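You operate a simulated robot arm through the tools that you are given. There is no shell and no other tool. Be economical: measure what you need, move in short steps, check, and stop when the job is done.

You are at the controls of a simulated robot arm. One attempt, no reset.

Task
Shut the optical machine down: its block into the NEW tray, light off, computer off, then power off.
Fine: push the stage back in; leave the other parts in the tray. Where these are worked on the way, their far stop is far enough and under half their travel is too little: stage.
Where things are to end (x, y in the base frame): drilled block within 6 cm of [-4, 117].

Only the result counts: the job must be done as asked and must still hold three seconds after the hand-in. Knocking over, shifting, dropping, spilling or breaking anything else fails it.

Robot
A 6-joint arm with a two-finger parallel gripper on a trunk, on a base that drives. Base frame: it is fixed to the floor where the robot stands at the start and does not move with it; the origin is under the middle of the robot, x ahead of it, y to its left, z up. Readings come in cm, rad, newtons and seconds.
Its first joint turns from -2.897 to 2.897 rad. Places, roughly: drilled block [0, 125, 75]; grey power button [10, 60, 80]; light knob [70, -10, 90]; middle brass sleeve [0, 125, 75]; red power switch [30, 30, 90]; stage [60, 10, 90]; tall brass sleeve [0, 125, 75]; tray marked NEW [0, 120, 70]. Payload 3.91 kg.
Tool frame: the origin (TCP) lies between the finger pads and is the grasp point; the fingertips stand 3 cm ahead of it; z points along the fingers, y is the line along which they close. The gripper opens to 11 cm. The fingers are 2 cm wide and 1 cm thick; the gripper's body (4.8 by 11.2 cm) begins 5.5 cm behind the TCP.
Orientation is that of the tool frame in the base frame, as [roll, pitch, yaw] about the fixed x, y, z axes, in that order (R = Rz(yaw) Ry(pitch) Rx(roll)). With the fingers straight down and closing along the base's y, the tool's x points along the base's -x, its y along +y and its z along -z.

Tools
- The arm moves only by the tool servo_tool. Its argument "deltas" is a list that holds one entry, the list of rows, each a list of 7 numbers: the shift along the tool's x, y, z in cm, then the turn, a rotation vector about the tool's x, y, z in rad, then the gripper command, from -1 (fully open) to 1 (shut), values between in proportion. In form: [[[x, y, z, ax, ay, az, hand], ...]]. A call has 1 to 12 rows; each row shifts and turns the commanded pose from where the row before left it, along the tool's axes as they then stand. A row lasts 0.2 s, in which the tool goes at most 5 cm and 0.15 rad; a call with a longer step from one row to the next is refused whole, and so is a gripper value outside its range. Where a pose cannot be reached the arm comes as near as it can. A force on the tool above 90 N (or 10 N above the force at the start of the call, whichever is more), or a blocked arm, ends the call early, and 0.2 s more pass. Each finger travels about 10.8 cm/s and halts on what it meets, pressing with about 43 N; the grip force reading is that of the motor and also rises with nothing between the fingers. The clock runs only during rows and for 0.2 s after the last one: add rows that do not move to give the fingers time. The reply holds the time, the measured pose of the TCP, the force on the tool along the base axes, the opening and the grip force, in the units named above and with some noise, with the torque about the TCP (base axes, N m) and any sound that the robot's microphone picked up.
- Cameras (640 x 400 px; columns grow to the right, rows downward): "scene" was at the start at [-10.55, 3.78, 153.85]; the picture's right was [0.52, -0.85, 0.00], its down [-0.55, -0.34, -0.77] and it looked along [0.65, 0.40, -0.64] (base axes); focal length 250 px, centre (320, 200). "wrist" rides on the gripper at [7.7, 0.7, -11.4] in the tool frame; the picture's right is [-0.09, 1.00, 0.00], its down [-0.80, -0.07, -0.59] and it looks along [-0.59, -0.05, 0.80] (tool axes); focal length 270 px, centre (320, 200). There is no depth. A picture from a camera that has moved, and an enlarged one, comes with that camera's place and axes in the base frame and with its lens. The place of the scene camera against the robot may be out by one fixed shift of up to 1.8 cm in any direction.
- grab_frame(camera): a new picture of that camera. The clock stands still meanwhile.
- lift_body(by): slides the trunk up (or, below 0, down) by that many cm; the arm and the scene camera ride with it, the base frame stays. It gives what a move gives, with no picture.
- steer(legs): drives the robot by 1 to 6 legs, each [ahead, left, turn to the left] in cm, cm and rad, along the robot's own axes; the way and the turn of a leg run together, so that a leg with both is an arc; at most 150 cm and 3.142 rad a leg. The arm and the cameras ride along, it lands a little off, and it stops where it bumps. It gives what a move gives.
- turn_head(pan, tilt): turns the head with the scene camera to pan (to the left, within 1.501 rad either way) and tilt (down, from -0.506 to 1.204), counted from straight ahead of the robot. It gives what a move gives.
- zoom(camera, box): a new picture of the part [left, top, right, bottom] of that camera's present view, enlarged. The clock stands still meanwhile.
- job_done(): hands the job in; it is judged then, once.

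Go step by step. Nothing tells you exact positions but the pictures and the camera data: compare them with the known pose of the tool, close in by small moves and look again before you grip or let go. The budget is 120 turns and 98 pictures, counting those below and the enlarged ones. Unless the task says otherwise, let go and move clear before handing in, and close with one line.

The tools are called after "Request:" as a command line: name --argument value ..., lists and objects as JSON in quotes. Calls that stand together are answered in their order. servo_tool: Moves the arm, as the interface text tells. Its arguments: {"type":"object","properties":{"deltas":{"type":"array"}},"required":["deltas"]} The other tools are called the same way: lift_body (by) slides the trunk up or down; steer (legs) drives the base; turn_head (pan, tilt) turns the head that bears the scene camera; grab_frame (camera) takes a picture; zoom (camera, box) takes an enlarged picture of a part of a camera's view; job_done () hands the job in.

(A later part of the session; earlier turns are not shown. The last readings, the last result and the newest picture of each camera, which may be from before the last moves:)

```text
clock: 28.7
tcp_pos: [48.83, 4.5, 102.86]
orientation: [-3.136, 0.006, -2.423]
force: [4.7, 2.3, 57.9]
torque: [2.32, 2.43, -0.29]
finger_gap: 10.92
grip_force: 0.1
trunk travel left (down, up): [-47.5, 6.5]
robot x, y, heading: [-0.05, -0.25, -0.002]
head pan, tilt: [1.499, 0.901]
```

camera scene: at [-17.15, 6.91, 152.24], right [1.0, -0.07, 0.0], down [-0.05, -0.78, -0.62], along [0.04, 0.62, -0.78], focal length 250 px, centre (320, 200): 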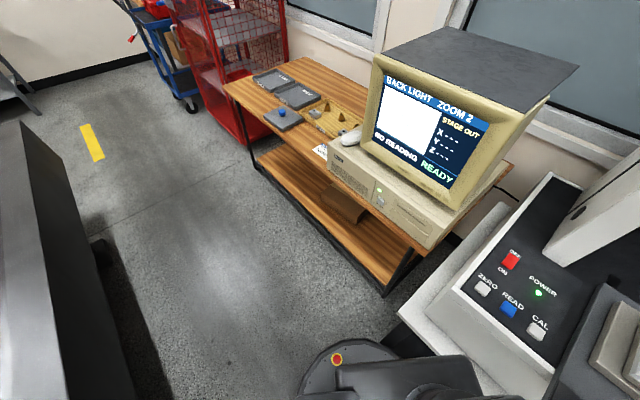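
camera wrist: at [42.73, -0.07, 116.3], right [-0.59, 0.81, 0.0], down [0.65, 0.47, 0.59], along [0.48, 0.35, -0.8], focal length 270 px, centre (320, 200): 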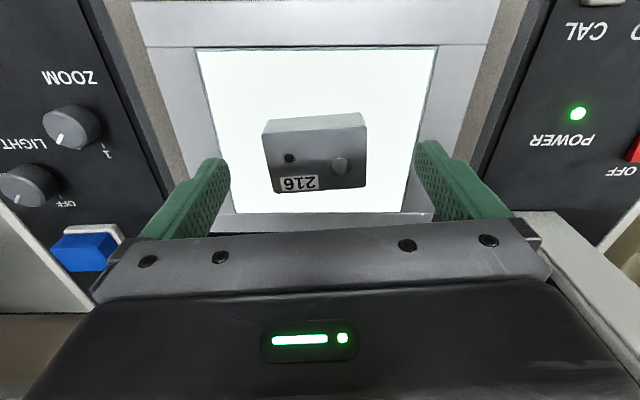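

Touching at TCP z≈102.95, so I back off a hair, close, and test with a small lift.

Request:
servo_tool --deltas '[[[0, 0, -0.35, 0, 0, 0, -1], [0, 0, 0, 0, 0, 0, 0], [0, 0, 0, 0, 0, 0, 1], [0, 0, 0, 0, 0, 0, 1], [0, 0, 0, 0, 0, 0, 1], [0, 0, 0, 0, 0, 0, 1]]]'

Request:
zoom --camera "wrist" --box '[200, 90, 440, 240]'

Request:
servo_tool --deltas '[[[0, 0, -0.3, 0, 0, 0, 1], [0, 0, -0.4, 0, 0, 0, 1], [0, 0, -0.3, 0, 0, 0, 1]]]'

Request:
zoom --camera "wrist" --box '[200, 90, 440, 240]'

```text
clock: 30.1
tcp_pos: [48.73, 4.62, 102.76]
orientation: [3.141, -0.001, -2.425]
force: [-5.3, 1.7, 10.8]
torque: [0.2, 0.34, 0.1]
finger_gap: 5.94
grip_force: 43.8
trunk travel left (down, up): [-47.5, 6.5]
robot x, y, heading: [0.58, -0.0, 0.003]
head pan, tilt: [1.499, 0.901]
```

```text
2.67 times, centred on (320, 165) of wrist
camera zoom: at [42.53, -0.11, 114.24], right [-0.59, 0.81, 0.0], down [0.65, 0.47, 0.59], along [0.48, 0.35, -0.8], focal length 721 px, centre (320, 293)
```

zoom: 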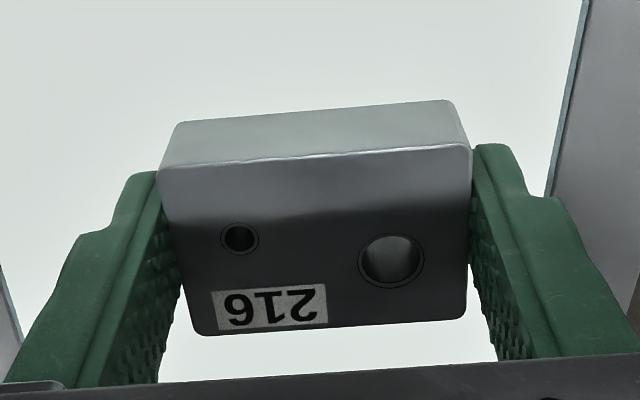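

```text
clock: 30.9
tcp_pos: [48.94, 4.47, 103.74]
orientation: [-3.14, -0.002, -2.423]
force: [0.7, 0.4, -0.1]
torque: [0.01, 0.0, 0.0]
finger_gap: 5.94
grip_force: 43.0
trunk travel left (down, up): [-47.5, 6.5]
robot x, y, heading: [0.06, -0.19, 0.006]
head pan, tilt: [1.499, 0.901]
```

```text
2.67 times, centred on (320, 165) of wrist
camera zoom: at [42.67, -0.13, 115.25], right [-0.59, 0.81, 0.0], down [0.65, 0.47, 0.59], along [0.48, 0.35, -0.8], focal length 721 px, centre (320, 293)
```

zoom: 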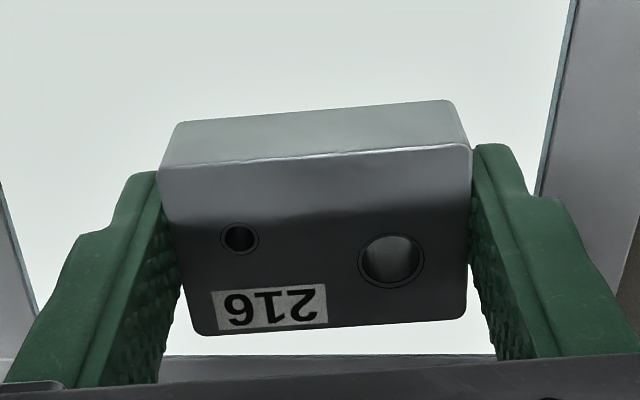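

The block is now rising with the fingers. Continue slowly upward.

Request:
servo_tool --deltas '[[[0, 0, -0.5, 0, 0, 0, 1], [0, 0, -1, 0, 0, 0, 1], [0, 0, -1.5, 0, 0, 0, 1], [0, 0, -1.5, 0, 0, 0, 1], [0, 0, -1.5, 0, 0, 0, 1]]]'

Request:
zoom --camera "wrist" --box '[200, 90, 440, 240]'

```text
clock: 32.1
tcp_pos: [48.84, 4.5, 109.83]
orientation: [-3.138, 0.001, -2.423]
force: [0.3, 0.1, -1.0]
torque: [-0.01, 0.0, -0.01]
finger_gap: 5.92
grip_force: 43.3
trunk travel left (down, up): [-47.5, 6.5]
robot x, y, heading: [-0.22, -0.05, 0.001]
head pan, tilt: [1.499, 0.901]
```

```text
2.67 times, centred on (320, 165) of wrist
camera zoom: at [42.62, -0.12, 121.32], right [-0.59, 0.81, 0.0], down [0.65, 0.47, 0.59], along [0.48, 0.35, -0.8], focal length 721 px, centre (320, 293)
```

zoom: 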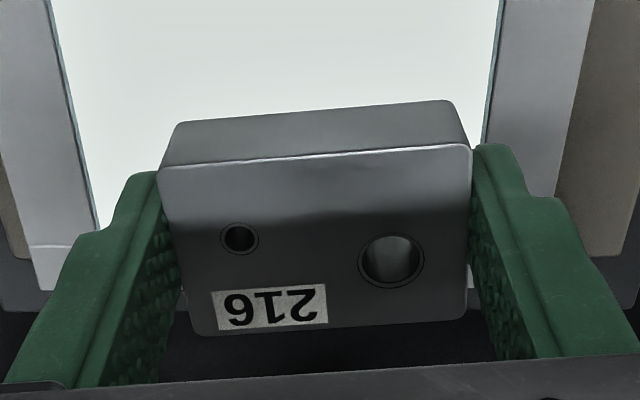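

Held firmly. Raising and drawing back toward the robot before driving to the tray.

Request:
servo_tool --deltas '[[[0, 0, -2.5, 0, 0, 0, 1], [0, 0, -2.5, 0, 0, 0, 1], [2, 0, -2.5, 0, 0, 0, 1], [3, 0, -2.5, 0, 0, 0, 1], [3, 0, -2.5, 0, 0, 0, 1], [3, 0, -2, 0, 0, 0, 1], [3, 0, -1, 0, 0, 0, 1], [0, 0, 0, 0, 0, 0, 1]]]'

Request:
zoom --camera "wrist" --box '[200, 90, 440, 240]'

```text
clock: 33.9
tcp_pos: [38.32, -4.66, 125.38]
orientation: [3.141, -0.001, -2.422]
force: [-0.1, 0.7, -0.7]
torque: [-0.01, -0.02, -0.04]
finger_gap: 5.92
grip_force: 43.0
trunk travel left (down, up): [-47.5, 6.5]
robot x, y, heading: [0.41, 0.12, 0.005]
head pan, tilt: [1.499, 0.901]
```

```text
2.67 times, centred on (320, 165) of wrist
camera zoom: at [32.17, -9.31, 136.81], right [-0.59, 0.81, 0.0], down [0.65, 0.47, 0.59], along [0.48, 0.35, -0.8], focal length 721 px, centre (320, 293)
```

zoom: 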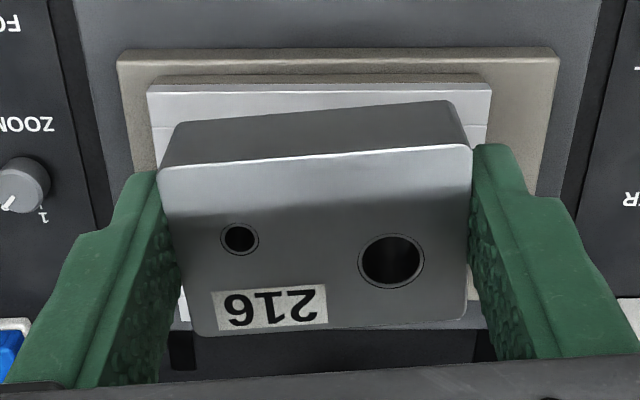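

Now driving left-back along the benches toward the tray.

Request:
steer --legs '[[-28, 37, 0], [-28, 37, 0]]'

Request:
turn_head --pan 0.7 --tilt 0.75

Request:
grab_frame --camera "scene"

Request:
grab_frame --camera "wrist"

```text
clock: 39.0
tcp_pos: [-17.66, 69.19, 125.37]
orientation: [-3.14, 0.001, -2.424]
force: [-0.3, 0.1, -1.2]
torque: [0.02, 0.03, -0.01]
finger_gap: 5.91
grip_force: 42.9
trunk travel left (down, up): [-47.5, 6.5]
robot x, y, heading: [-56.0, 73.9, 0.002]
head pan, tilt: [1.499, 0.901]
```

```text
clock: 40.1
tcp_pos: [-17.64, 69.2, 125.34]
orientation: [-3.14, 0.001, -2.424]
force: [-0.2, 0.2, -0.9]
torque: [0.01, -0.01, 0.01]
finger_gap: 5.94
grip_force: 43.0
trunk travel left (down, up): [-47.5, 6.5]
robot x, y, heading: [-55.98, 73.99, 0.004]
head pan, tilt: [0.7, 0.75]
```

```text
54 pictures are left
camera scene: at [-67.45, 78.53, 153.42], right [0.65, -0.76, 0.0], down [-0.52, -0.44, -0.73], along [0.56, 0.47, -0.68], focal length 250 px, centre (320, 200)
```

scene: 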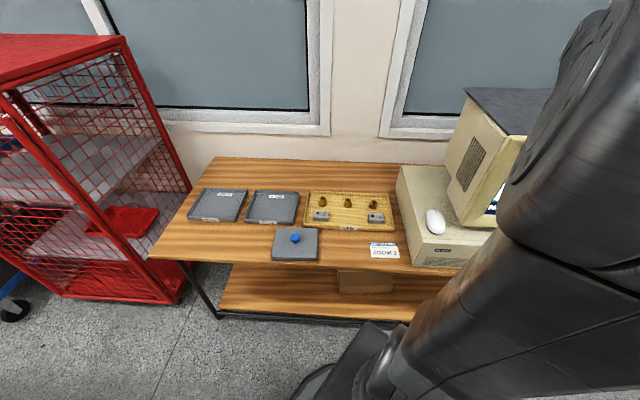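

```text
53 pictures are left
camera wrist: at [-23.93, 64.49, 136.81], right [-0.59, 0.81, 0.0], down [0.65, 0.47, 0.59], along [0.48, 0.35, -0.8], focal length 270 px, centre (320, 200)
```

wrist: 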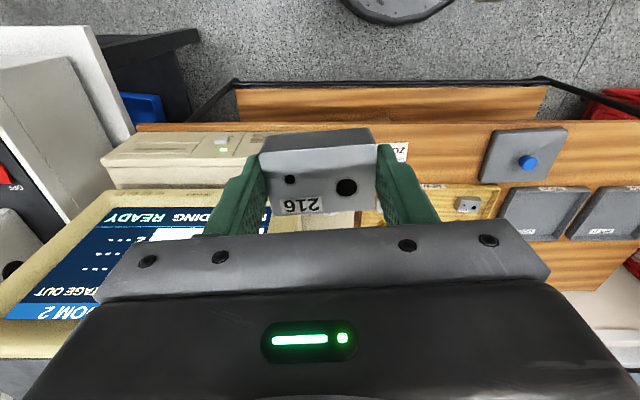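

Zooming on the tray to fix the free spot.

Request:
zoom --camera "scene" --box '[270, 170, 430, 270]'

```text
4.00 times, centred on (350, 220) of scene
camera zoom: at [-67.45, 78.53, 153.42], right [0.65, -0.76, 0.0], down [-0.52, -0.44, -0.73], along [0.56, 0.47, -0.68], focal length 1000 px, centre (200, 120)
```

zoom: 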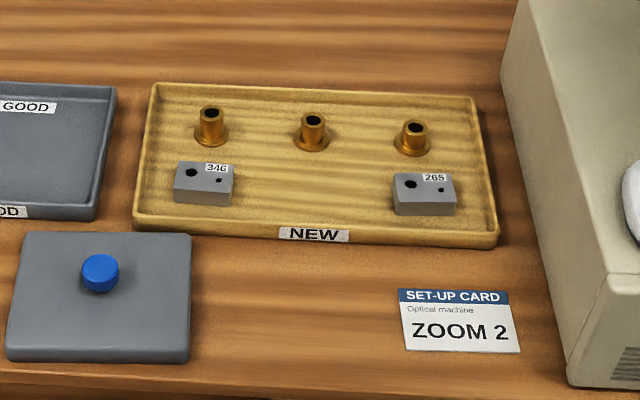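

Free spot lies between 346 and 265, around [-3, 117.5]. Moving the tool left along the bench first, away from the monitor.

Request:
servo_tool --deltas '[[[0, 2, 0, 0, 0, 0.074, 1], [0, 4, 0, 0, 0, 0, 1], [0, 4, 0, 0, 0, 0, 1], [0, 4, 0, 0, 0, 0, 1], [0, 4, 0, 0, 0, 0, 1], [0, 4, 0, 0, 0, 0, 1], [0, 4, 0, 0, 0, 0, 1], [0, 3, 0, 0, 0, 0, 1], [0, 1, 0, 0, 0, 0, 1]]]'

Request:
servo_tool --deltas '[[[-3, 0, 0, 0, 0, 0, 1], [-4, 0, 0, 0, 0, 0, 1], [-4, 0, 1, 0, 0, 0, 1], [-4, 0, 2, 0, 0, 0, 1], [-4, 0, 2.5, 0, 0, 0, 1], [-4, 0, 2.5, 0, 0, 0, 1], [-4, 0, 2.5, 0, 0, 0, 1], [-3, 0, 3, 0, 0, 0, 1], [0, 0, 3, 0, 0, 0, 1]]]'

Request:
grab_frame --camera "wrist"

```text
clock: 42.1
tcp_pos: [-35.86, 93.06, 125.29]
orientation: [-3.141, 0.001, -2.498]
force: [0.4, -0.3, -1.0]
torque: [0.02, -0.03, 0.01]
finger_gap: 5.93
grip_force: 43.1
trunk travel left (down, up): [-47.5, 6.5]
robot x, y, heading: [-56.02, 73.99, -0.002]
head pan, tilt: [0.7, 0.75]
```

```text
clock: 44.1
tcp_pos: [-11.75, 111.05, 108.8]
orientation: [-3.14, 0.0, -2.498]
force: [0.0, 0.9, -1.0]
torque: [-0.02, 0.0, 0.04]
finger_gap: 5.9
grip_force: 43.1
trunk travel left (down, up): [-47.5, 6.5]
robot x, y, heading: [-56.07, 74.09, 0.006]
head pan, tilt: [0.7, 0.75]
```

```text
51 pictures are left
camera wrist: at [-18.3, 106.97, 120.21], right [-0.53, 0.85, 0.0], down [0.68, 0.43, 0.59], along [0.51, 0.31, -0.8], focal length 270 px, centre (320, 200)
```

wrist: 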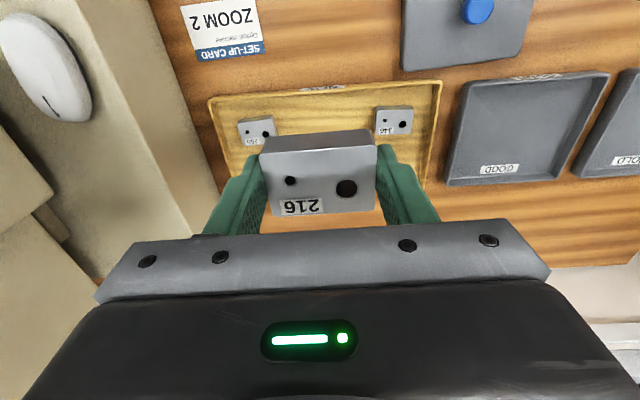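

Existing blocks at ~[-10.3,126.9] and [4.5,106.9]; midpoint [-2.9,116.9] fits. Going over it and lowering.

Request:
servo_tool --deltas '[[[-3.6, -0.5, 3, 0, 0, 0, 1], [-3.6, 0, 3, 0, 0, 0, 1], [-3.4, 0, 3, 0, 0, 0, 1], [0, 0, 4, 0, 0, 0, 1], [0, 0, 4, 0, 0, 0, 1], [0, 0, 4, 0, 0, 0, 1], [0, 0, 3, 0, 0, 0, 1], [0, 0, 0, 0, 0, 0, 1]]]'

Request:
grab_frame --camera "wrist"

Request:
zoom --camera "scene" --box '[270, 150, 430, 250]'

```text
clock: 46.0
tcp_pos: [-3.0, 116.98, 84.8]
orientation: [-3.14, 0.002, -2.497]
force: [-1.3, 0.6, -2.2]
torque: [-0.01, 0.02, 0.0]
finger_gap: 5.89
grip_force: 43.0
trunk travel left (down, up): [-47.5, 6.5]
robot x, y, heading: [-55.97, 73.52, 0.003]
head pan, tilt: [0.7, 0.75]
```

```text
50 pictures are left
camera wrist: at [-9.56, 112.94, 96.22], right [-0.53, 0.85, 0.0], down [0.68, 0.43, 0.59], along [0.51, 0.31, -0.8], focal length 270 px, centre (320, 200)
```

wrist: 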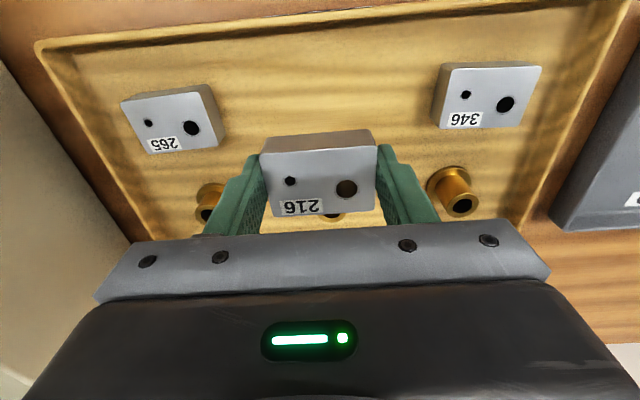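

```text
4.00 times, centred on (350, 200) of scene
camera zoom: at [-67.43, 78.56, 153.43], right [0.65, -0.76, 0.0], down [-0.52, -0.44, -0.73], along [0.56, 0.47, -0.68], focal length 1000 px, centre (200, 200)
```

zoom: 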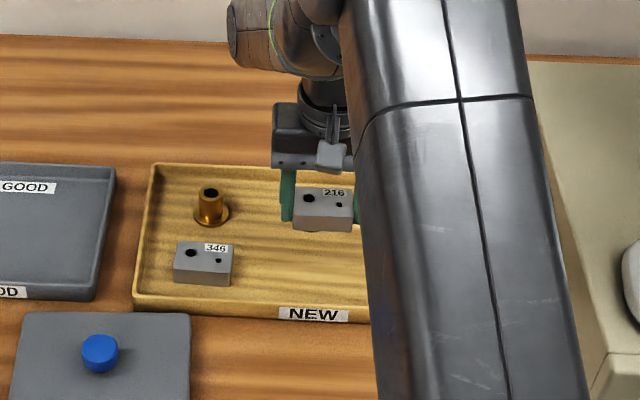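

Centered between the blocks, middle sleeve ~8 cm behind. Tray floor estimated z≈73; lowering and then feeling for contact.

Request:
servo_tool --deltas '[[[0, 0, 2, 0, 0, 0, 1], [0, 0, 2, 0, 0, 0, 1], [0, 0, 2, 0, 0, 0, 1], [0, 0, 0.8, 0, 0, 0, 1], [0, 0, 0, 0, 0, 0, 1]]]'

Request:
servo_tool --deltas '[[[0, 0, 0.3, 0, 0, 0, 1], [0, 0, 0.3, 0, 0, 0, 1], [0, 0, 0, 0, 0, 0, 1]]]'

Request:
servo_tool --deltas '[[[0, 0, 0.3, 0, 0, 0, 1], [0, 0, 0.2, 0, 0, 0, 1], [0, 0, 0, 0, 0, 0, 1]]]'

Request:
grab_frame --camera "wrist"

```text
clock: 47.1
tcp_pos: [-3.02, 117.01, 77.81]
orientation: [-3.14, 0.002, -2.498]
force: [-0.2, 0.2, -0.8]
torque: [-0.01, 0.03, 0.0]
finger_gap: 5.89
grip_force: 42.7
trunk travel left (down, up): [-47.5, 6.5]
robot x, y, heading: [-55.97, 73.98, 0.002]
head pan, tilt: [0.7, 0.75]
```

```text
clock: 48.0
tcp_pos: [-3.01, 117.11, 77.44]
orientation: [-3.139, 0.001, -2.497]
force: [0.1, 0.1, 5.5]
torque: [0.17, 0.14, -0.02]
finger_gap: 5.92
grip_force: 43.5
trunk travel left (down, up): [-47.5, 6.5]
robot x, y, heading: [-56.27, 73.88, 0.003]
head pan, tilt: [0.7, 0.75]
```

```text
clock: 48.8
tcp_pos: [-2.98, 117.15, 77.43]
orientation: [-3.142, 0.008, -2.498]
force: [3.9, 2.5, 45.9]
torque: [-0.01, 0.38, -0.38]
finger_gap: 5.88
grip_force: 43.5
trunk travel left (down, up): [-47.5, 6.5]
robot x, y, heading: [-56.43, 73.59, 0.005]
head pan, tilt: [0.7, 0.75]
```

```text
48 pictures are left
camera wrist: at [-9.69, 112.78, 88.84], right [-0.53, 0.85, 0.0], down [0.68, 0.42, 0.6], along [0.51, 0.32, -0.8], focal length 270 px, centre (320, 200)
```

wrist: 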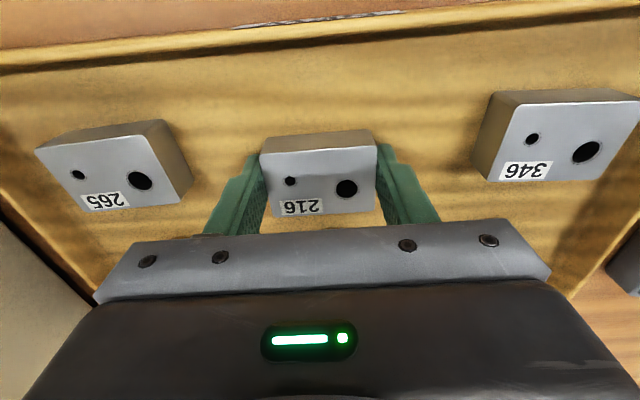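

Contact with the tray floor. Easing the pressure and opening, then rising.

Request:
servo_tool --deltas '[[[0, 0, -0.5, 0, 0, 0, 1], [0, 0, 0, 0, 0, 0, 0.2], [0, 0, 0, 0, 0, 0, -0.3], [0, 0, 0, 0, 0, 0, -0.6], [0, 0, 0, 0, 0, 0, -0.6], [0, 0, -2, 0, 0, 0, -0.6], [0, 0, -4, 0, 0, 0, -0.6], [0, 0, -4, 0, 0, 0, -0.6]]]'

Request:
grab_frame --camera "wrist"

```text
clock: 50.5
tcp_pos: [-3.07, 116.89, 87.43]
orientation: [3.142, -0.002, -2.498]
force: [-0.2, 0.4, -0.2]
torque: [0.03, 0.02, -0.01]
finger_gap: 8.82
grip_force: 0.1
trunk travel left (down, up): [-47.5, 6.5]
robot x, y, heading: [-56.08, 73.98, 0.007]
head pan, tilt: [0.7, 0.75]
```

```text
47 pictures are left
camera wrist: at [-9.64, 112.8, 98.86], right [-0.53, 0.85, 0.0], down [0.68, 0.43, 0.59], along [0.5, 0.31, -0.81], focal length 270 px, centre (320, 200)
```

wrist: 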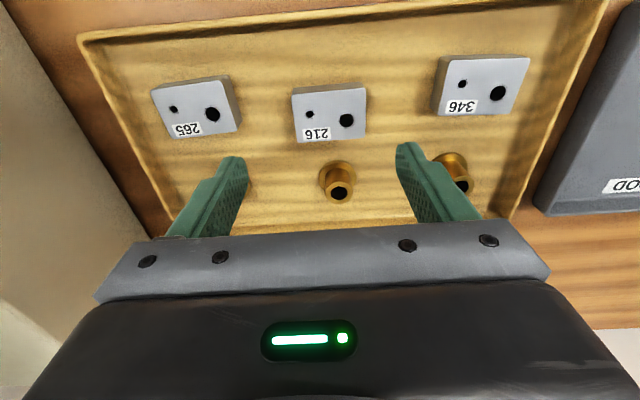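

Block 216 stands neatly in its place. Retreating up and back, then driving back to the start.

Request:
servo_tool --deltas '[[[0, 0, -4, 0, 0, 0, -0.6], [0, 0, -4.5, 0, 0, 0, 0], [2, 0, -4.5, 0, 0, 0, 1], [2, 0, -4.5, 0, 0, 0, 1], [3, 0, -4, 0, 0, 0, 1], [3, 0, -4, 0, 0, 0, 1], [4, 0, -3, 0, 0, 0, 1], [4, 0, -3, 0, 0, 0, 1], [4, 0, -3, 0, 0, 0, 1], [4.5, 0, -2, 0, 0, 0, 1], [4.5, 0, -1, 0, 0, 0, 1], [4.5, 0, 0, 0, 0, 0, 1]]]'

Request:
steer --legs '[[28, -37, 0], [28, -37, 0]]'

Request:
turn_head --pan 0.2 --tilt 0.6

Request:
grab_frame --camera "scene"

Request:
grab_frame --camera "wrist"

```text
clock: 53.1
tcp_pos: [-31.52, 95.46, 124.86]
orientation: [-3.142, 0.002, -2.498]
force: [0.2, 0.1, 0.2]
torque: [0.0, -0.01, 0.01]
finger_gap: 0.0
grip_force: 37.9
trunk travel left (down, up): [-47.5, 6.5]
robot x, y, heading: [-55.94, 73.96, 0.002]
head pan, tilt: [0.7, 0.75]
```

```text
clock: 58.3
tcp_pos: [24.9, 22.06, 124.91]
orientation: [-3.141, 0.0, -2.495]
force: [-0.7, -0.5, -0.6]
torque: [0.02, -0.04, 0.02]
finger_gap: 0.0
grip_force: 37.6
trunk travel left (down, up): [-47.5, 6.5]
robot x, y, heading: [0.32, 0.37, 0.01]
head pan, tilt: [0.7, 0.75]
```

```text
clock: 59.2
tcp_pos: [24.85, 22.07, 124.91]
orientation: [-3.139, 0.0, -2.492]
force: [-0.1, 0.3, -0.1]
torque: [-0.01, 0.01, -0.02]
finger_gap: 0.01
grip_force: 37.7
trunk travel left (down, up): [-47.5, 6.5]
robot x, y, heading: [0.4, 0.37, 0.006]
head pan, tilt: [0.201, 0.6]
```

```text
46 pictures are left
camera scene: at [-8.82, 1.34, 154.71], right [0.21, -0.98, 0.0], down [-0.55, -0.12, -0.82], along [0.81, 0.17, -0.57], focal length 250 px, centre (320, 200)
```

scene: 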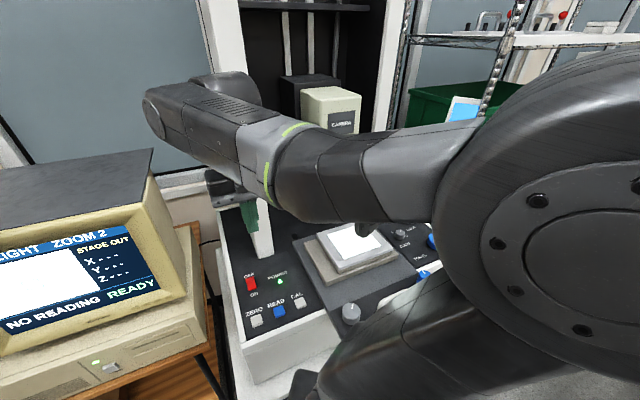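

```text
45 pictures are left
camera wrist: at [18.27, 17.93, 136.31], right [-0.53, 0.85, 0.0], down [0.68, 0.43, 0.59], along [0.5, 0.31, -0.8], focal length 270 px, centre (320, 200)
```

wrist: 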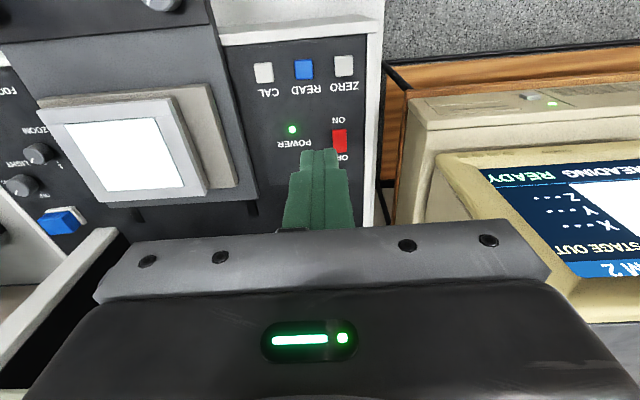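

Now to the LIGHT knob, near [66.5, -12.3]. Moving the tool right at height to view it.

Request:
servo_tool --deltas '[[[0, -4.5, 0, 0, 0, 0, -1], [0, -4.5, 0, 0, 0, 0, -1], [0, -4.5, 0, 0, 0, 0, -1], [0, -4.5, 0, 0, 0, 0, -1], [0, -4.5, 0, 0, 0, 0, -1], [0, -4.5, 0, 0, 0, 0, -1], [0, -4.5, 0, 0, 0, 0, -1], [0, -4.5, 0, 0, 0, 0, -1], [0, -4.5, 0, 0, 0, 0, -1], [0, -4.5, 2, 0, 0, 0, -1], [-1.5, -4, 2, 0, 0, 0, -1], [-1.5, -3, 3, 0, 0, 0, -1]]]'

Request:
grab_frame --camera "wrist"

```text
clock: 61.8
tcp_pos: [58.68, -17.49, 117.82]
orientation: [3.142, 0.0, -2.494]
force: [-0.4, -0.2, -0.9]
torque: [-0.02, 0.03, 0.0]
finger_gap: 11.01
grip_force: 0.0
trunk travel left (down, up): [-47.5, 6.5]
robot x, y, heading: [0.07, 0.14, 0.005]
head pan, tilt: [0.201, 0.6]
```

```text
44 pictures are left
camera wrist: at [52.16, -21.7, 129.28], right [-0.53, 0.85, 0.0], down [0.68, 0.43, 0.59], along [0.5, 0.31, -0.8], focal length 270 px, centre (320, 200)
```

wrist: 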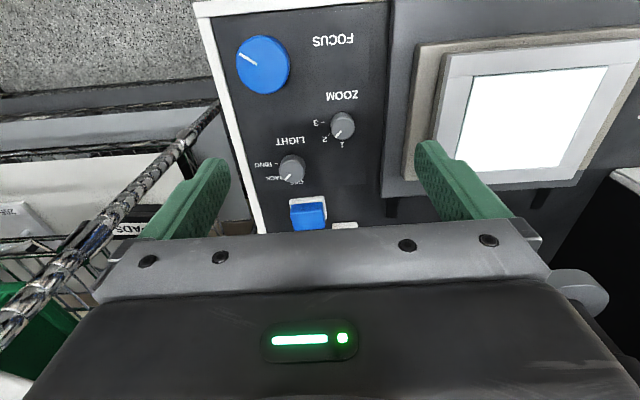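

Request:
zoom --camera "wrist" --box '[240, 90, 380, 230]'

```text
2.86 times, centred on (310, 160) of wrist
camera zoom: at [52.16, -21.7, 129.28], right [-0.53, 0.85, 0.0], down [0.68, 0.43, 0.59], along [0.5, 0.31, -0.8], focal length 772 px, centre (349, 314)
```

zoom: 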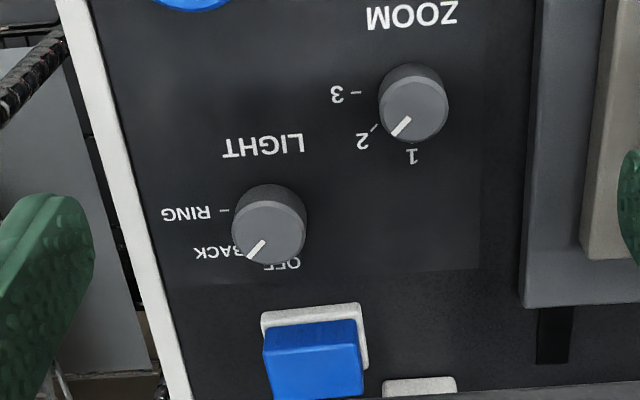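

The pointer is at BACK; OFF is about 45° counter-clockwise seen from above. Knob near [71, -15], top z≈95. Moving above it for a closer look.

Request:
servo_tool --deltas '[[[-3.5, -1.5, 2, 0, 0, 0, -0.1], [-3.5, -1.5, 2, 0, 0, 0, -0.1], [-3, -1.5, 2, 0, 0, 0, -0.1], [-1.5, -0.8, 4, 0, 0, 0, -0.1], [0, 0, 1, 0, 0, 0, -0.1], [0, 0, 0, 0, 0, 0, -0.1]]]'

Request:
grab_frame --camera "wrist"

```text
clock: 63.2
tcp_pos: [71.12, -14.97, 106.89]
orientation: [-3.14, 0.001, -2.495]
force: [-0.8, 0.0, -0.1]
torque: [-0.01, 0.02, 0.03]
finger_gap: 6.04
grip_force: 0.0
trunk travel left (down, up): [-47.5, 6.5]
robot x, y, heading: [0.4, 0.48, 0.001]
head pan, tilt: [0.201, 0.6]
```

```text
42 pictures are left
camera wrist: at [64.55, -19.03, 118.34], right [-0.53, 0.85, 0.0], down [0.68, 0.43, 0.59], along [0.5, 0.31, -0.8], focal length 270 px, centre (320, 200)
```

wrist: 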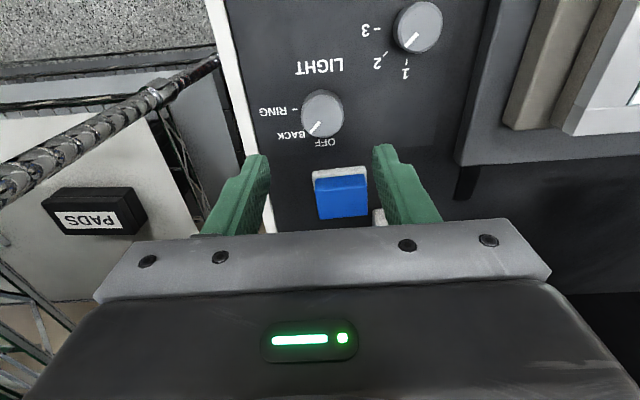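

Knob at ≈[70.55, -15.2], top z≈96.6. Lowering around it.

Request:
servo_tool --deltas '[[[0.6, 0.15, 2, 0, 0, 0, -0.1], [0, 0, 2, 0, 0, 0, -0.1], [0, 0, 2, 0, 0, 0, -0.1], [0, 0, 1.5, 0, 0, 0, -0.1], [0, 0, 0.8, 0, 0, 0, -0.1], [0, 0, 0, 0, 0, 0, -0.1]]]'

Request:
grab_frame --camera "wrist"

```text
clock: 64.6
tcp_pos: [70.4, -15.24, 98.67]
orientation: [-3.141, -0.001, -2.494]
force: [0.1, 0.1, -0.7]
torque: [-0.04, 0.04, 0.01]
finger_gap: 6.06
grip_force: 0.0
trunk travel left (down, up): [-47.5, 6.5]
robot x, y, heading: [0.26, 0.05, 0.008]
head pan, tilt: [0.201, 0.6]
```

```text
41 pictures are left
camera wrist: at [63.87, -19.3, 110.06], right [-0.53, 0.85, 0.0], down [0.68, 0.43, 0.59], along [0.5, 0.31, -0.8], focal length 270 px, centre (320, 200)
```

wrist: 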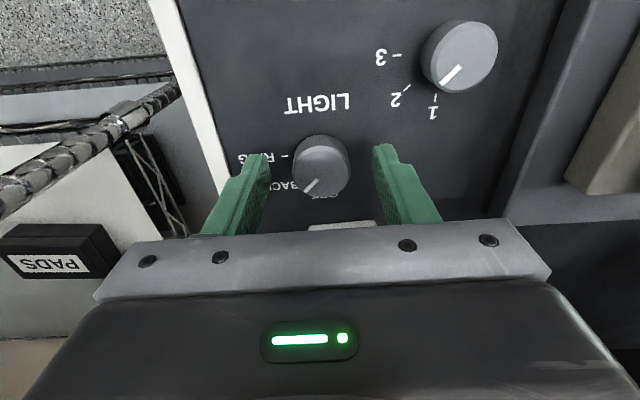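

Request:
servo_tool --deltas '[[[0, 0, 0.5, 0, 0, 0, -0.1], [0, 0, 0.4, 0, 0, 0, -0.1], [0, 0, 0, 0, 0, 0, -0.1]]]'

Request:
zoom --camera "wrist" --box '[200, 90, 440, 240]'

```text
clock: 65.4
tcp_pos: [70.41, -15.18, 97.86]
orientation: [-3.141, 0.001, -2.494]
force: [0.7, 0.6, -0.1]
torque: [0.02, 0.02, 0.01]
finger_gap: 6.06
grip_force: 0.0
trunk travel left (down, up): [-47.5, 6.5]
robot x, y, heading: [0.29, 0.19, 0.003]
head pan, tilt: [0.201, 0.6]
```

```text
2.67 times, centred on (320, 165) of wrist
camera zoom: at [63.85, -19.31, 109.18], right [-0.53, 0.85, 0.0], down [0.68, 0.43, 0.59], along [0.5, 0.31, -0.8], focal length 721 px, centre (320, 293)
```

zoom: 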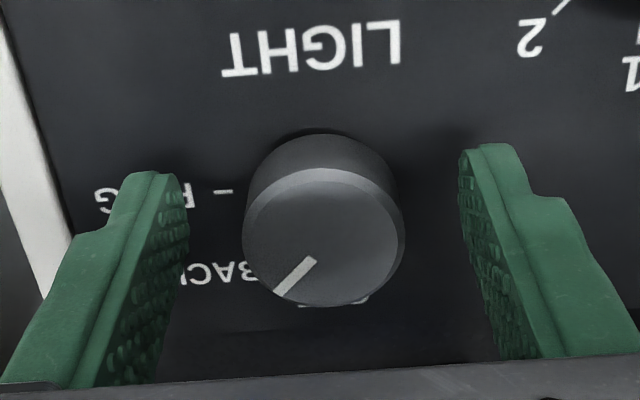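

Fingers well around the knob. Closing and turning 45° counter-clockwise (seen from above).

Request:
servo_tool --deltas '[[[0, 0, 0, 0, 0, 0, 0.5], [0, 0, 0, 0, 0, 0, 1], [0, 0, 0, 0, 0, 0, 1], [0, 0, 0, 0, 0, -0.13, 1], [0, 0, 0, 0, 0, -0.13, 1], [0, 0, 0, 0, 0, -0.13, 1], [0, 0, 0, 0, 0, -0.13, 1], [0, 0, 0, 0, 0, -0.13, 1], [0, 0, 0, 0, 0, -0.13, 1], [0, 0, 0, 0, 0, 0, 1]]]'

Request:
zoom --camera "wrist" --box '[200, 90, 440, 240]'

Request:
turn_head --pan 0.6 --tilt 0.6

Request:
grab_frame --camera "scene"

```text
clock: 67.6
tcp_pos: [71.32, -15.69, 97.75]
orientation: [-3.127, -0.001, -1.713]
force: [50.0, -34.2, 13.4]
torque: [-0.41, -1.6, -0.73]
finger_gap: 3.65
grip_force: 44.8
trunk travel left (down, up): [-47.5, 6.5]
robot x, y, heading: [0.17, 0.04, 0.005]
head pan, tilt: [0.201, 0.6]
```

```text
2.67 times, centred on (320, 165) of wrist
camera zoom: at [69.28, -23.24, 109.15], right [-0.97, 0.23, -0.01], down [0.18, 0.78, 0.59], along [0.15, 0.58, -0.8], focal length 721 px, centre (320, 293)
```

zoom: 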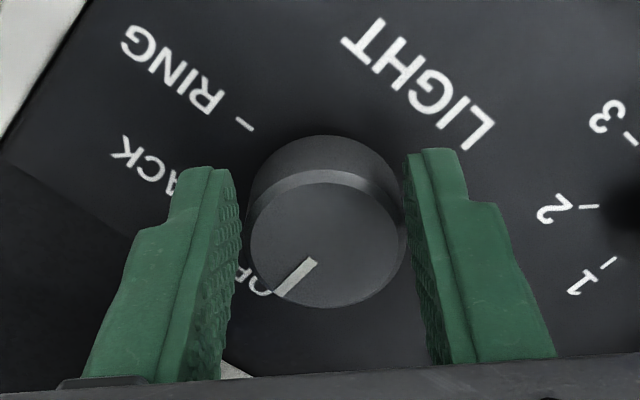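

```text
clock: 68.5
tcp_pos: [71.33, -15.62, 97.7]
orientation: [-3.127, -0.003, -1.712]
force: [51.6, -36.5, 14.9]
torque: [-0.47, -1.71, -0.77]
finger_gap: 3.65
grip_force: 44.7
trunk travel left (down, up): [-47.5, 6.5]
robot x, y, heading: [0.37, 0.51, 0.014]
head pan, tilt: [0.6, 0.6]
```

```text
38 pictures are left
camera scene: at [-9.65, 4.06, 154.77], right [0.57, -0.82, 0.0], down [-0.47, -0.32, -0.82], along [0.68, 0.47, -0.57], focal length 250 px, centre (320, 200)
```

scene: 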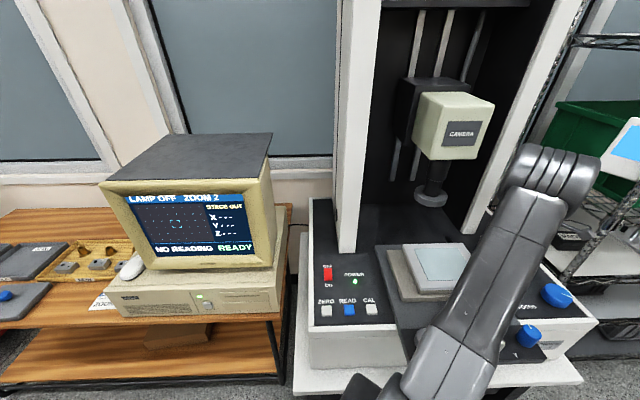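

"LAMP OFF" shows. Releasing the knob, rising, and going to the operator side of the stage handle to push it in.

Request:
servo_tool --deltas '[[[0, 0, 0, 0, 0, 0, 0.3], [0, 0, 0, 0, 0, 0, -0.2], [0, 0, 0, 0, 0, 0, -0.2], [0, 0, -3, 0, 0, 0, -0.2], [0, 0, -4, 0, 0, 0, -0.2], [0, 0, -4, 0, 0, 0, 0.5], [0, 0, -3, 0, 0, 0.13, 1], [0, 0, 0, 0, 0, 0.13, 1], [0, 0, 0, 0, 0, 0.13, 1], [0, 0, 0, 0, 0, 0.13, 1], [0, 0, 0, 0, 0, 0.13, 1], [0, 0, 0, 0, 0, 0.13, 1]]]'

Request:
grab_frame --camera "wrist"

```text
clock: 71.1
tcp_pos: [70.34, -15.12, 111.74]
orientation: [-3.139, 0.0, -2.496]
force: [0.0, 0.8, 1.0]
torque: [0.01, 0.05, -0.01]
finger_gap: 0.02
grip_force: 38.1
trunk travel left (down, up): [-47.5, 6.5]
robot x, y, heading: [0.42, 0.38, 0.006]
head pan, tilt: [0.6, 0.6]
```

```text
37 pictures are left
camera wrist: at [63.85, -19.26, 123.13], right [-0.53, 0.85, 0.0], down [0.68, 0.43, 0.59], along [0.5, 0.31, -0.8], focal length 270 px, centre (320, 200)
```

wrist: 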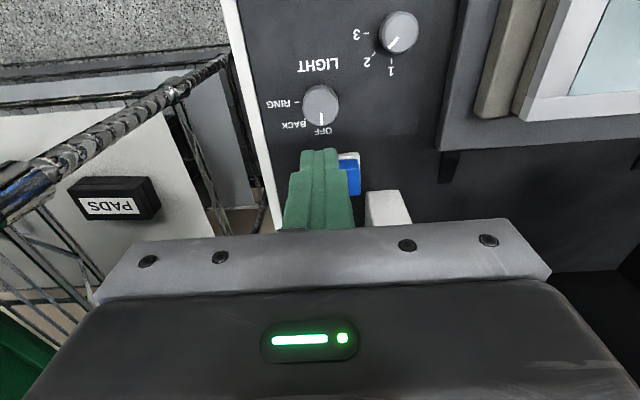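

Request:
servo_tool --deltas '[[[3.2, 2.8, 0, 0, 0, 0, 1], [3.2, 2.8, 0, 0, 0, 0, 1], [3.2, 2.8, 0, 0, 0, 0, 1], [3.2, 2.8, 0, 0, 0, 0, 1], [3.2, 2.8, 0, 0, 0, 0, 1], [3.2, 2.8, 0, 0, 0, 0, 1], [3.2, 2.8, 0, 0, 0, 0, 1], [3.2, 2.8, 0, 0, 0, 0, 1], [3.2, 2.8, 0, 0, 0, 0, 1], [3.2, 2.8, 0, 0, 0, 0, 1], [0, 0, 0, 0, 0, 0, 1]]]'

Request:
grab_frame --camera "wrist"

```text
clock: 73.5
tcp_pos: [27.97, -11.99, 111.66]
orientation: [-3.139, 0.0, -2.494]
force: [-0.5, -0.1, -0.3]
torque: [0.01, 0.01, 0.03]
finger_gap: 0.0
grip_force: 38.1
trunk travel left (down, up): [-47.5, 6.5]
robot x, y, heading: [0.56, 0.62, 0.004]
head pan, tilt: [0.6, 0.6]
```

```text
36 pictures are left
camera wrist: at [21.41, -16.23, 123.18], right [-0.53, 0.85, 0.0], down [0.68, 0.43, 0.59], along [0.5, 0.31, -0.8], focal length 270 px, centre (320, 200)
```

wrist: 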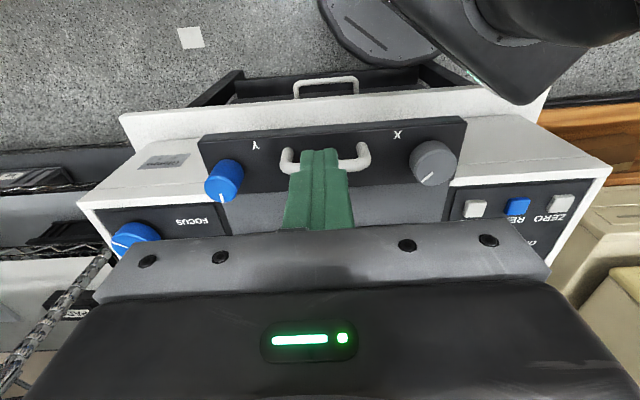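

Aligned before the bar. Lowering and pushing inward.

Request:
servo_tool --deltas '[[[0, 0, 3, 0, 0, 0, 1], [0, 0, 3, 0, 0, 0, 1], [0, 0, 3, 0, 0, 0, 1], [0, 0, 2.3, 0, 0, 0, 1], [-1.5, 0, 0, 0, 0, 0, 1], [-1.5, 0, 0, 0, 0, 0, 1], [-1, 0, 0, 0, 0, 0, 1], [-1, 0, 0, 0, 0, 0, 1], [-1, 0, 0, 0, 0, 0, 1], [-1, 0, 0, 0, 0, 0, 1]]]'

Request:
servo_tool --deltas '[[[-1, 0, 0, 0, 0, 0, 1], [-1, 0, 0, 0, 0, 0, 1], [-1, 0, 0, 0, 0, 0, 1], [-1, 0, 0, 0, 0, 0, 1], [-1, 0, 0, 0, 0, 0, 1], [-1, 0, 0, 0, 0, 0, 1], [-1, 0, 0, 0, 0, 0, 1], [-1, 0, 0, 0, 0, 0, 1], [-1, 0, 0, 0, 0, 0, 1], [-0.7, 0, 0, 0, 0, 0, 1], [-0.7, 0, 0, 0, 0, 0, 1]]]'

Request:
grab_frame --camera "wrist"

Request:
grab_frame --camera "scene"

```text
clock: 75.7
tcp_pos: [33.56, -7.93, 100.43]
orientation: [-3.14, 0.001, -2.494]
force: [-0.6, 0.0, 0.5]
torque: [0.02, -0.01, 0.02]
finger_gap: 0.0
grip_force: 37.7
trunk travel left (down, up): [-47.5, 6.5]
robot x, y, heading: [0.52, 0.42, 0.004]
head pan, tilt: [0.6, 0.6]
```

```text
clock: 78.1
tcp_pos: [41.8, -1.63, 100.51]
orientation: [-3.138, 0.0, -2.493]
force: [-1.0, -0.7, -0.1]
torque: [0.0, 0.0, -0.01]
finger_gap: 0.0
grip_force: 37.7
trunk travel left (down, up): [-47.5, 6.5]
robot x, y, heading: [0.43, 0.23, 0.012]
head pan, tilt: [0.6, 0.6]
```

```text
35 pictures are left
camera wrist: at [35.35, -5.73, 111.86], right [-0.53, 0.85, 0.0], down [0.68, 0.43, 0.59], along [0.51, 0.31, -0.8], focal length 270 px, centre (320, 200)
```

wrist: 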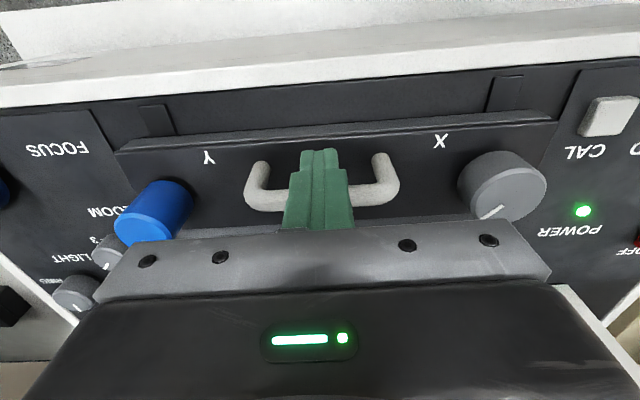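

```text
34 pictures are left
camera scene: at [-10.18, 4.57, 154.72], right [0.57, -0.82, 0.0], down [-0.46, -0.32, -0.82], along [0.68, 0.47, -0.57], focal length 250 px, centre (320, 200)
```

scene: 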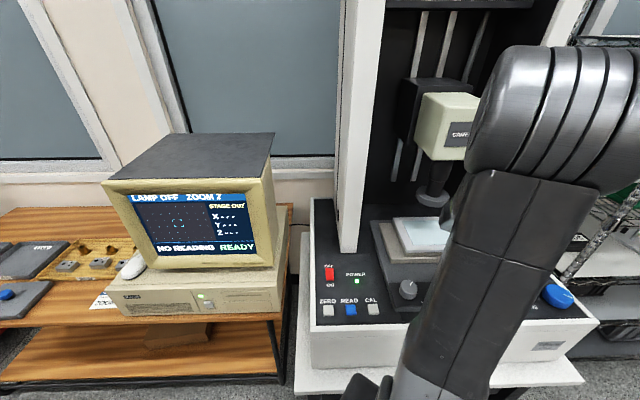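

Still sliding freely; pushing to the inner stop.

Request:
servo_tool --deltas '[[[-0.7, 0, 0, 0, 0, 0, 1], [-0.6, 0, 0, 0, 0, 0, 1], [-0.5, 0, 0, 0, 0, 0, 1], [-0.5, 0, 0, 0, 0, 0, 1], [-0.4, 0, 0, 0, 0, 0, 1], [0, 0, 0, 0, 0, 0, 1]]]'

Request:
zoom --camera "scene" --box '[100, 180, 300, 330]'

```text
clock: 79.5
tcp_pos: [43.31, -0.46, 100.52]
orientation: [3.138, -0.005, -2.495]
force: [-36.8, -31.7, -6.1]
torque: [-1.05, 0.2, -0.06]
finger_gap: 0.0
grip_force: 37.6
trunk travel left (down, up): [-47.5, 6.5]
robot x, y, heading: [0.24, 0.23, 0.003]
head pan, tilt: [0.6, 0.6]
```

```text
2.67 times, centred on (200, 255) of scene
camera zoom: at [-10.74, 4.06, 154.68], right [0.57, -0.82, 0.0], down [-0.46, -0.32, -0.83], along [0.68, 0.47, -0.56], focal length 667 px, centre (640, 53)
```

zoom: 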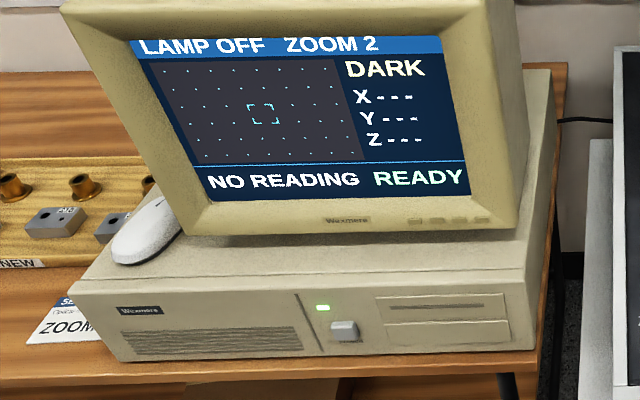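

Stage is home ("DARK", lamp off). Computer button is near [8.7, 62, 80] on the front face. Backing off, rising, and moving left in front of the computer.

Request:
servo_tool --deltas '[[[1.5, 0, 0, 0, 0, 0, 1], [1, 0, -3, 0, 0, 0, 1], [1, 0, -4, 0, 0, 0, 1], [1, 0, -4, 0, 0, 0, 1], [1, 3, -2, 0, 0, 0, 1], [0, 4.5, 0, 0, 0, 0, 1], [0, 4.5, 0, 0, 0, 0, 1], [0, 4.5, 0, 0, 0, 0, 1], [0, 4.5, 0, 0, 0, 0, 1], [0, 4.5, 0, 0, 0, 0, 1], [0, 4.5, 0, 0, 0, 0, 1], [0, 4.5, 0, 0, 0, 0, 1]]]'

Request:
servo_tool --deltas '[[[0, 4.5, 0, 0, 0, 0, 1], [0, 4.5, 0, 0, 0, 0, 1], [0, 4.5, 0, 0, 0, 0, 1], [0, 4.5, 0, 0, 0, 0, 1], [0, 4.5, 0, 0, 0, 0, 1], [0, 4.5, 0, 0, 0, 0, 1], [0, 4.5, 0, 0, 0, 0, 1], [0, 4, 0, 0, 0, 0, 1]]]'

Request:
grab_frame --camera "wrist"

Request:
grab_frame --camera "scene"

```text
clock: 82.1
tcp_pos: [18.95, 24.4, 113.35]
orientation: [-3.138, 0.001, -2.493]
force: [-0.2, -0.2, -0.3]
torque: [-0.03, -0.04, 0.02]
finger_gap: 0.0
grip_force: 37.3
trunk travel left (down, up): [-47.5, 6.5]
robot x, y, heading: [-0.14, 0.51, 0.004]
head pan, tilt: [0.6, 0.6]
```

```text
clock: 83.9
tcp_pos: [-2.57, 52.63, 113.45]
orientation: [-3.14, 0.0, -2.494]
force: [-0.1, 0.5, -0.2]
torque: [0.0, 0.02, -0.04]
finger_gap: 0.0
grip_force: 38.2
trunk travel left (down, up): [-47.5, 6.5]
robot x, y, heading: [0.17, -0.08, 0.004]
head pan, tilt: [0.6, 0.6]
```

```text
32 pictures are left
camera wrist: at [-9.19, 48.51, 124.79], right [-0.53, 0.85, 0.0], down [0.68, 0.43, 0.59], along [0.5, 0.31, -0.8], focal length 270 px, centre (320, 200)
```

wrist: 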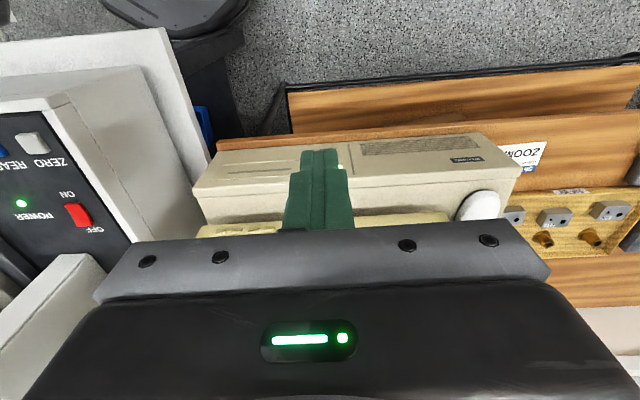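

```text
31 pictures are left
camera scene: at [-10.26, 4.65, 154.71], right [0.57, -0.82, 0.0], down [-0.46, -0.32, -0.83], along [0.68, 0.47, -0.56], focal length 250 px, centre (320, 200)
```

scene: 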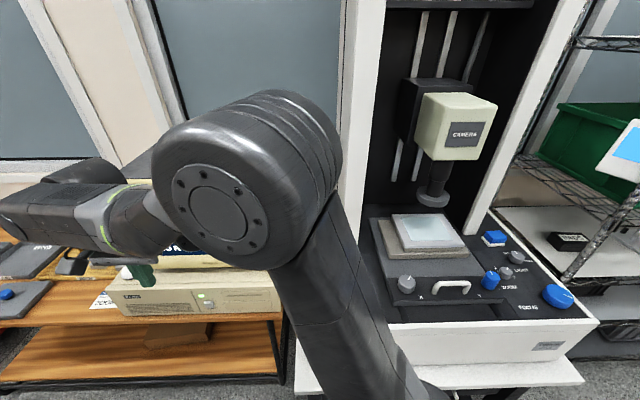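

Tilting the closed fingers forward about 0.9 rad, staying clear of the computer, then lowering.

Request:
servo_tool --deltas '[[[0, 0, 0, 0, -0.15, 0, 1], [0, 0, 0, 0, -0.15, 0, 1], [0, 0, 0, 0, -0.15, 0, 1], [0, 0, 0, 0, -0.15, 0, 1], [0, 0, 0, 0, -0.15, 0, 1], [0, 0, 0, 0, -0.15, 0, 1], [3.13, 0, 2.49, 0, 0, 0, 1], [3.13, 0, 2.49, 0, 0, 0, 1], [3.13, 0, 2.49, 0, 0, 0, 1], [3.13, 0, 2.49, 0, 0, 0, 1], [0, 0, 0, 0, 0, 0, 1]]]'

Request:
grab_frame --camera "wrist"

Request:
grab_frame --camera "scene"

```text
clock: 86.3
tcp_pos: [-2.58, 52.53, 97.31]
orientation: [-3.139, 0.899, -2.493]
force: [-0.4, 0.0, -0.5]
torque: [-0.02, 0.03, 0.0]
finger_gap: 0.01
grip_force: 36.8
trunk travel left (down, up): [-47.5, 6.5]
robot x, y, heading: [0.36, 0.37, 0.004]
head pan, tilt: [0.6, 0.6]
```

```text
30 pictures are left
camera wrist: at [-13.95, 44.66, 98.4], right [-0.56, 0.83, 0.07], down [0.07, -0.04, 1.0], along [0.83, 0.56, -0.04], focal length 270 px, centre (320, 200)
```

wrist: 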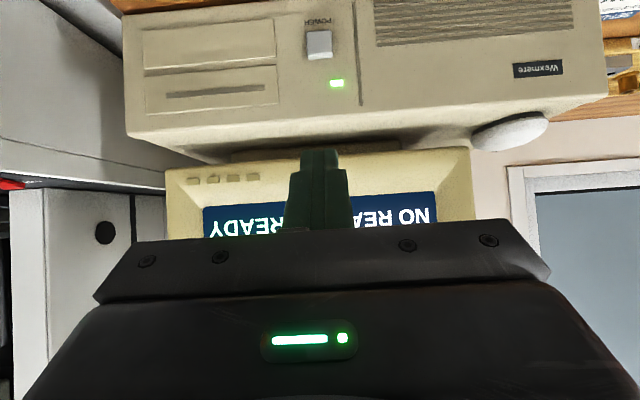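

```text
29 pictures are left
camera scene: at [-10.22, 4.58, 154.71], right [0.57, -0.82, 0.0], down [-0.46, -0.32, -0.83], along [0.68, 0.47, -0.56], focal length 250 px, centre (320, 200)
```

scene: 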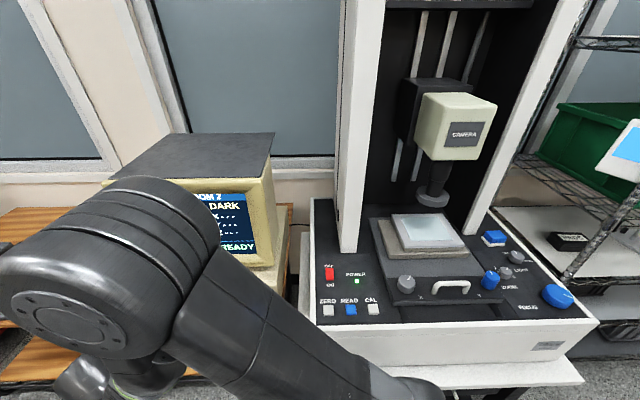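

Clear view: the POWER button at ≈[9.0, 61.5, 80.7]. Lowering to its height.

Request:
servo_tool --deltas '[[[3.1, 0.2, 2.45, 0, 0, 0, 1], [3.1, 0, 2.45, 0, 0, 0, 1], [3.1, 0, 2.45, 0, 0, 0, 1], [2.8, 0, 2.29, 0, 0, 0, 1], [-3.1, 0, 3.9, 0, 0, 0, 1], [0, 0, 0, 0, 0, 0, 1]]]'

Request:
grab_frame --camera "wrist"

```text
clock: 87.7
tcp_pos: [1.29, 55.88, 81.8]
orientation: [-3.139, 0.899, -2.492]
force: [-0.5, 0.8, 1.1]
torque: [-0.03, 0.0, 0.01]
finger_gap: 0.0
grip_force: 37.5
trunk travel left (down, up): [-47.5, 6.5]
robot x, y, heading: [0.16, 0.42, 0.01]
head pan, tilt: [0.6, 0.6]
```

```text
28 pictures are left
camera wrist: at [-10.1, 47.95, 82.93], right [-0.56, 0.83, 0.07], down [0.07, -0.04, 1.0], along [0.83, 0.56, -0.04], focal length 270 px, centre (320, 200)
```

wrist: 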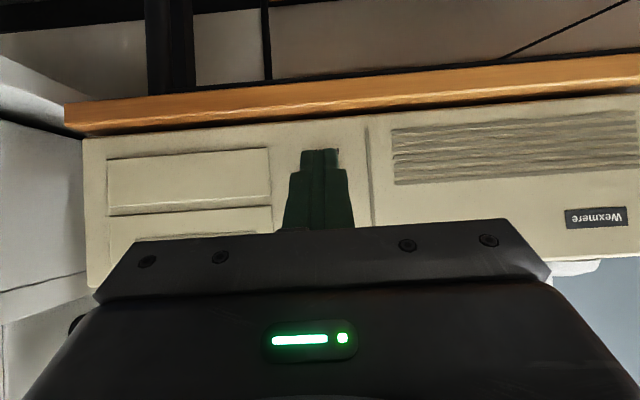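

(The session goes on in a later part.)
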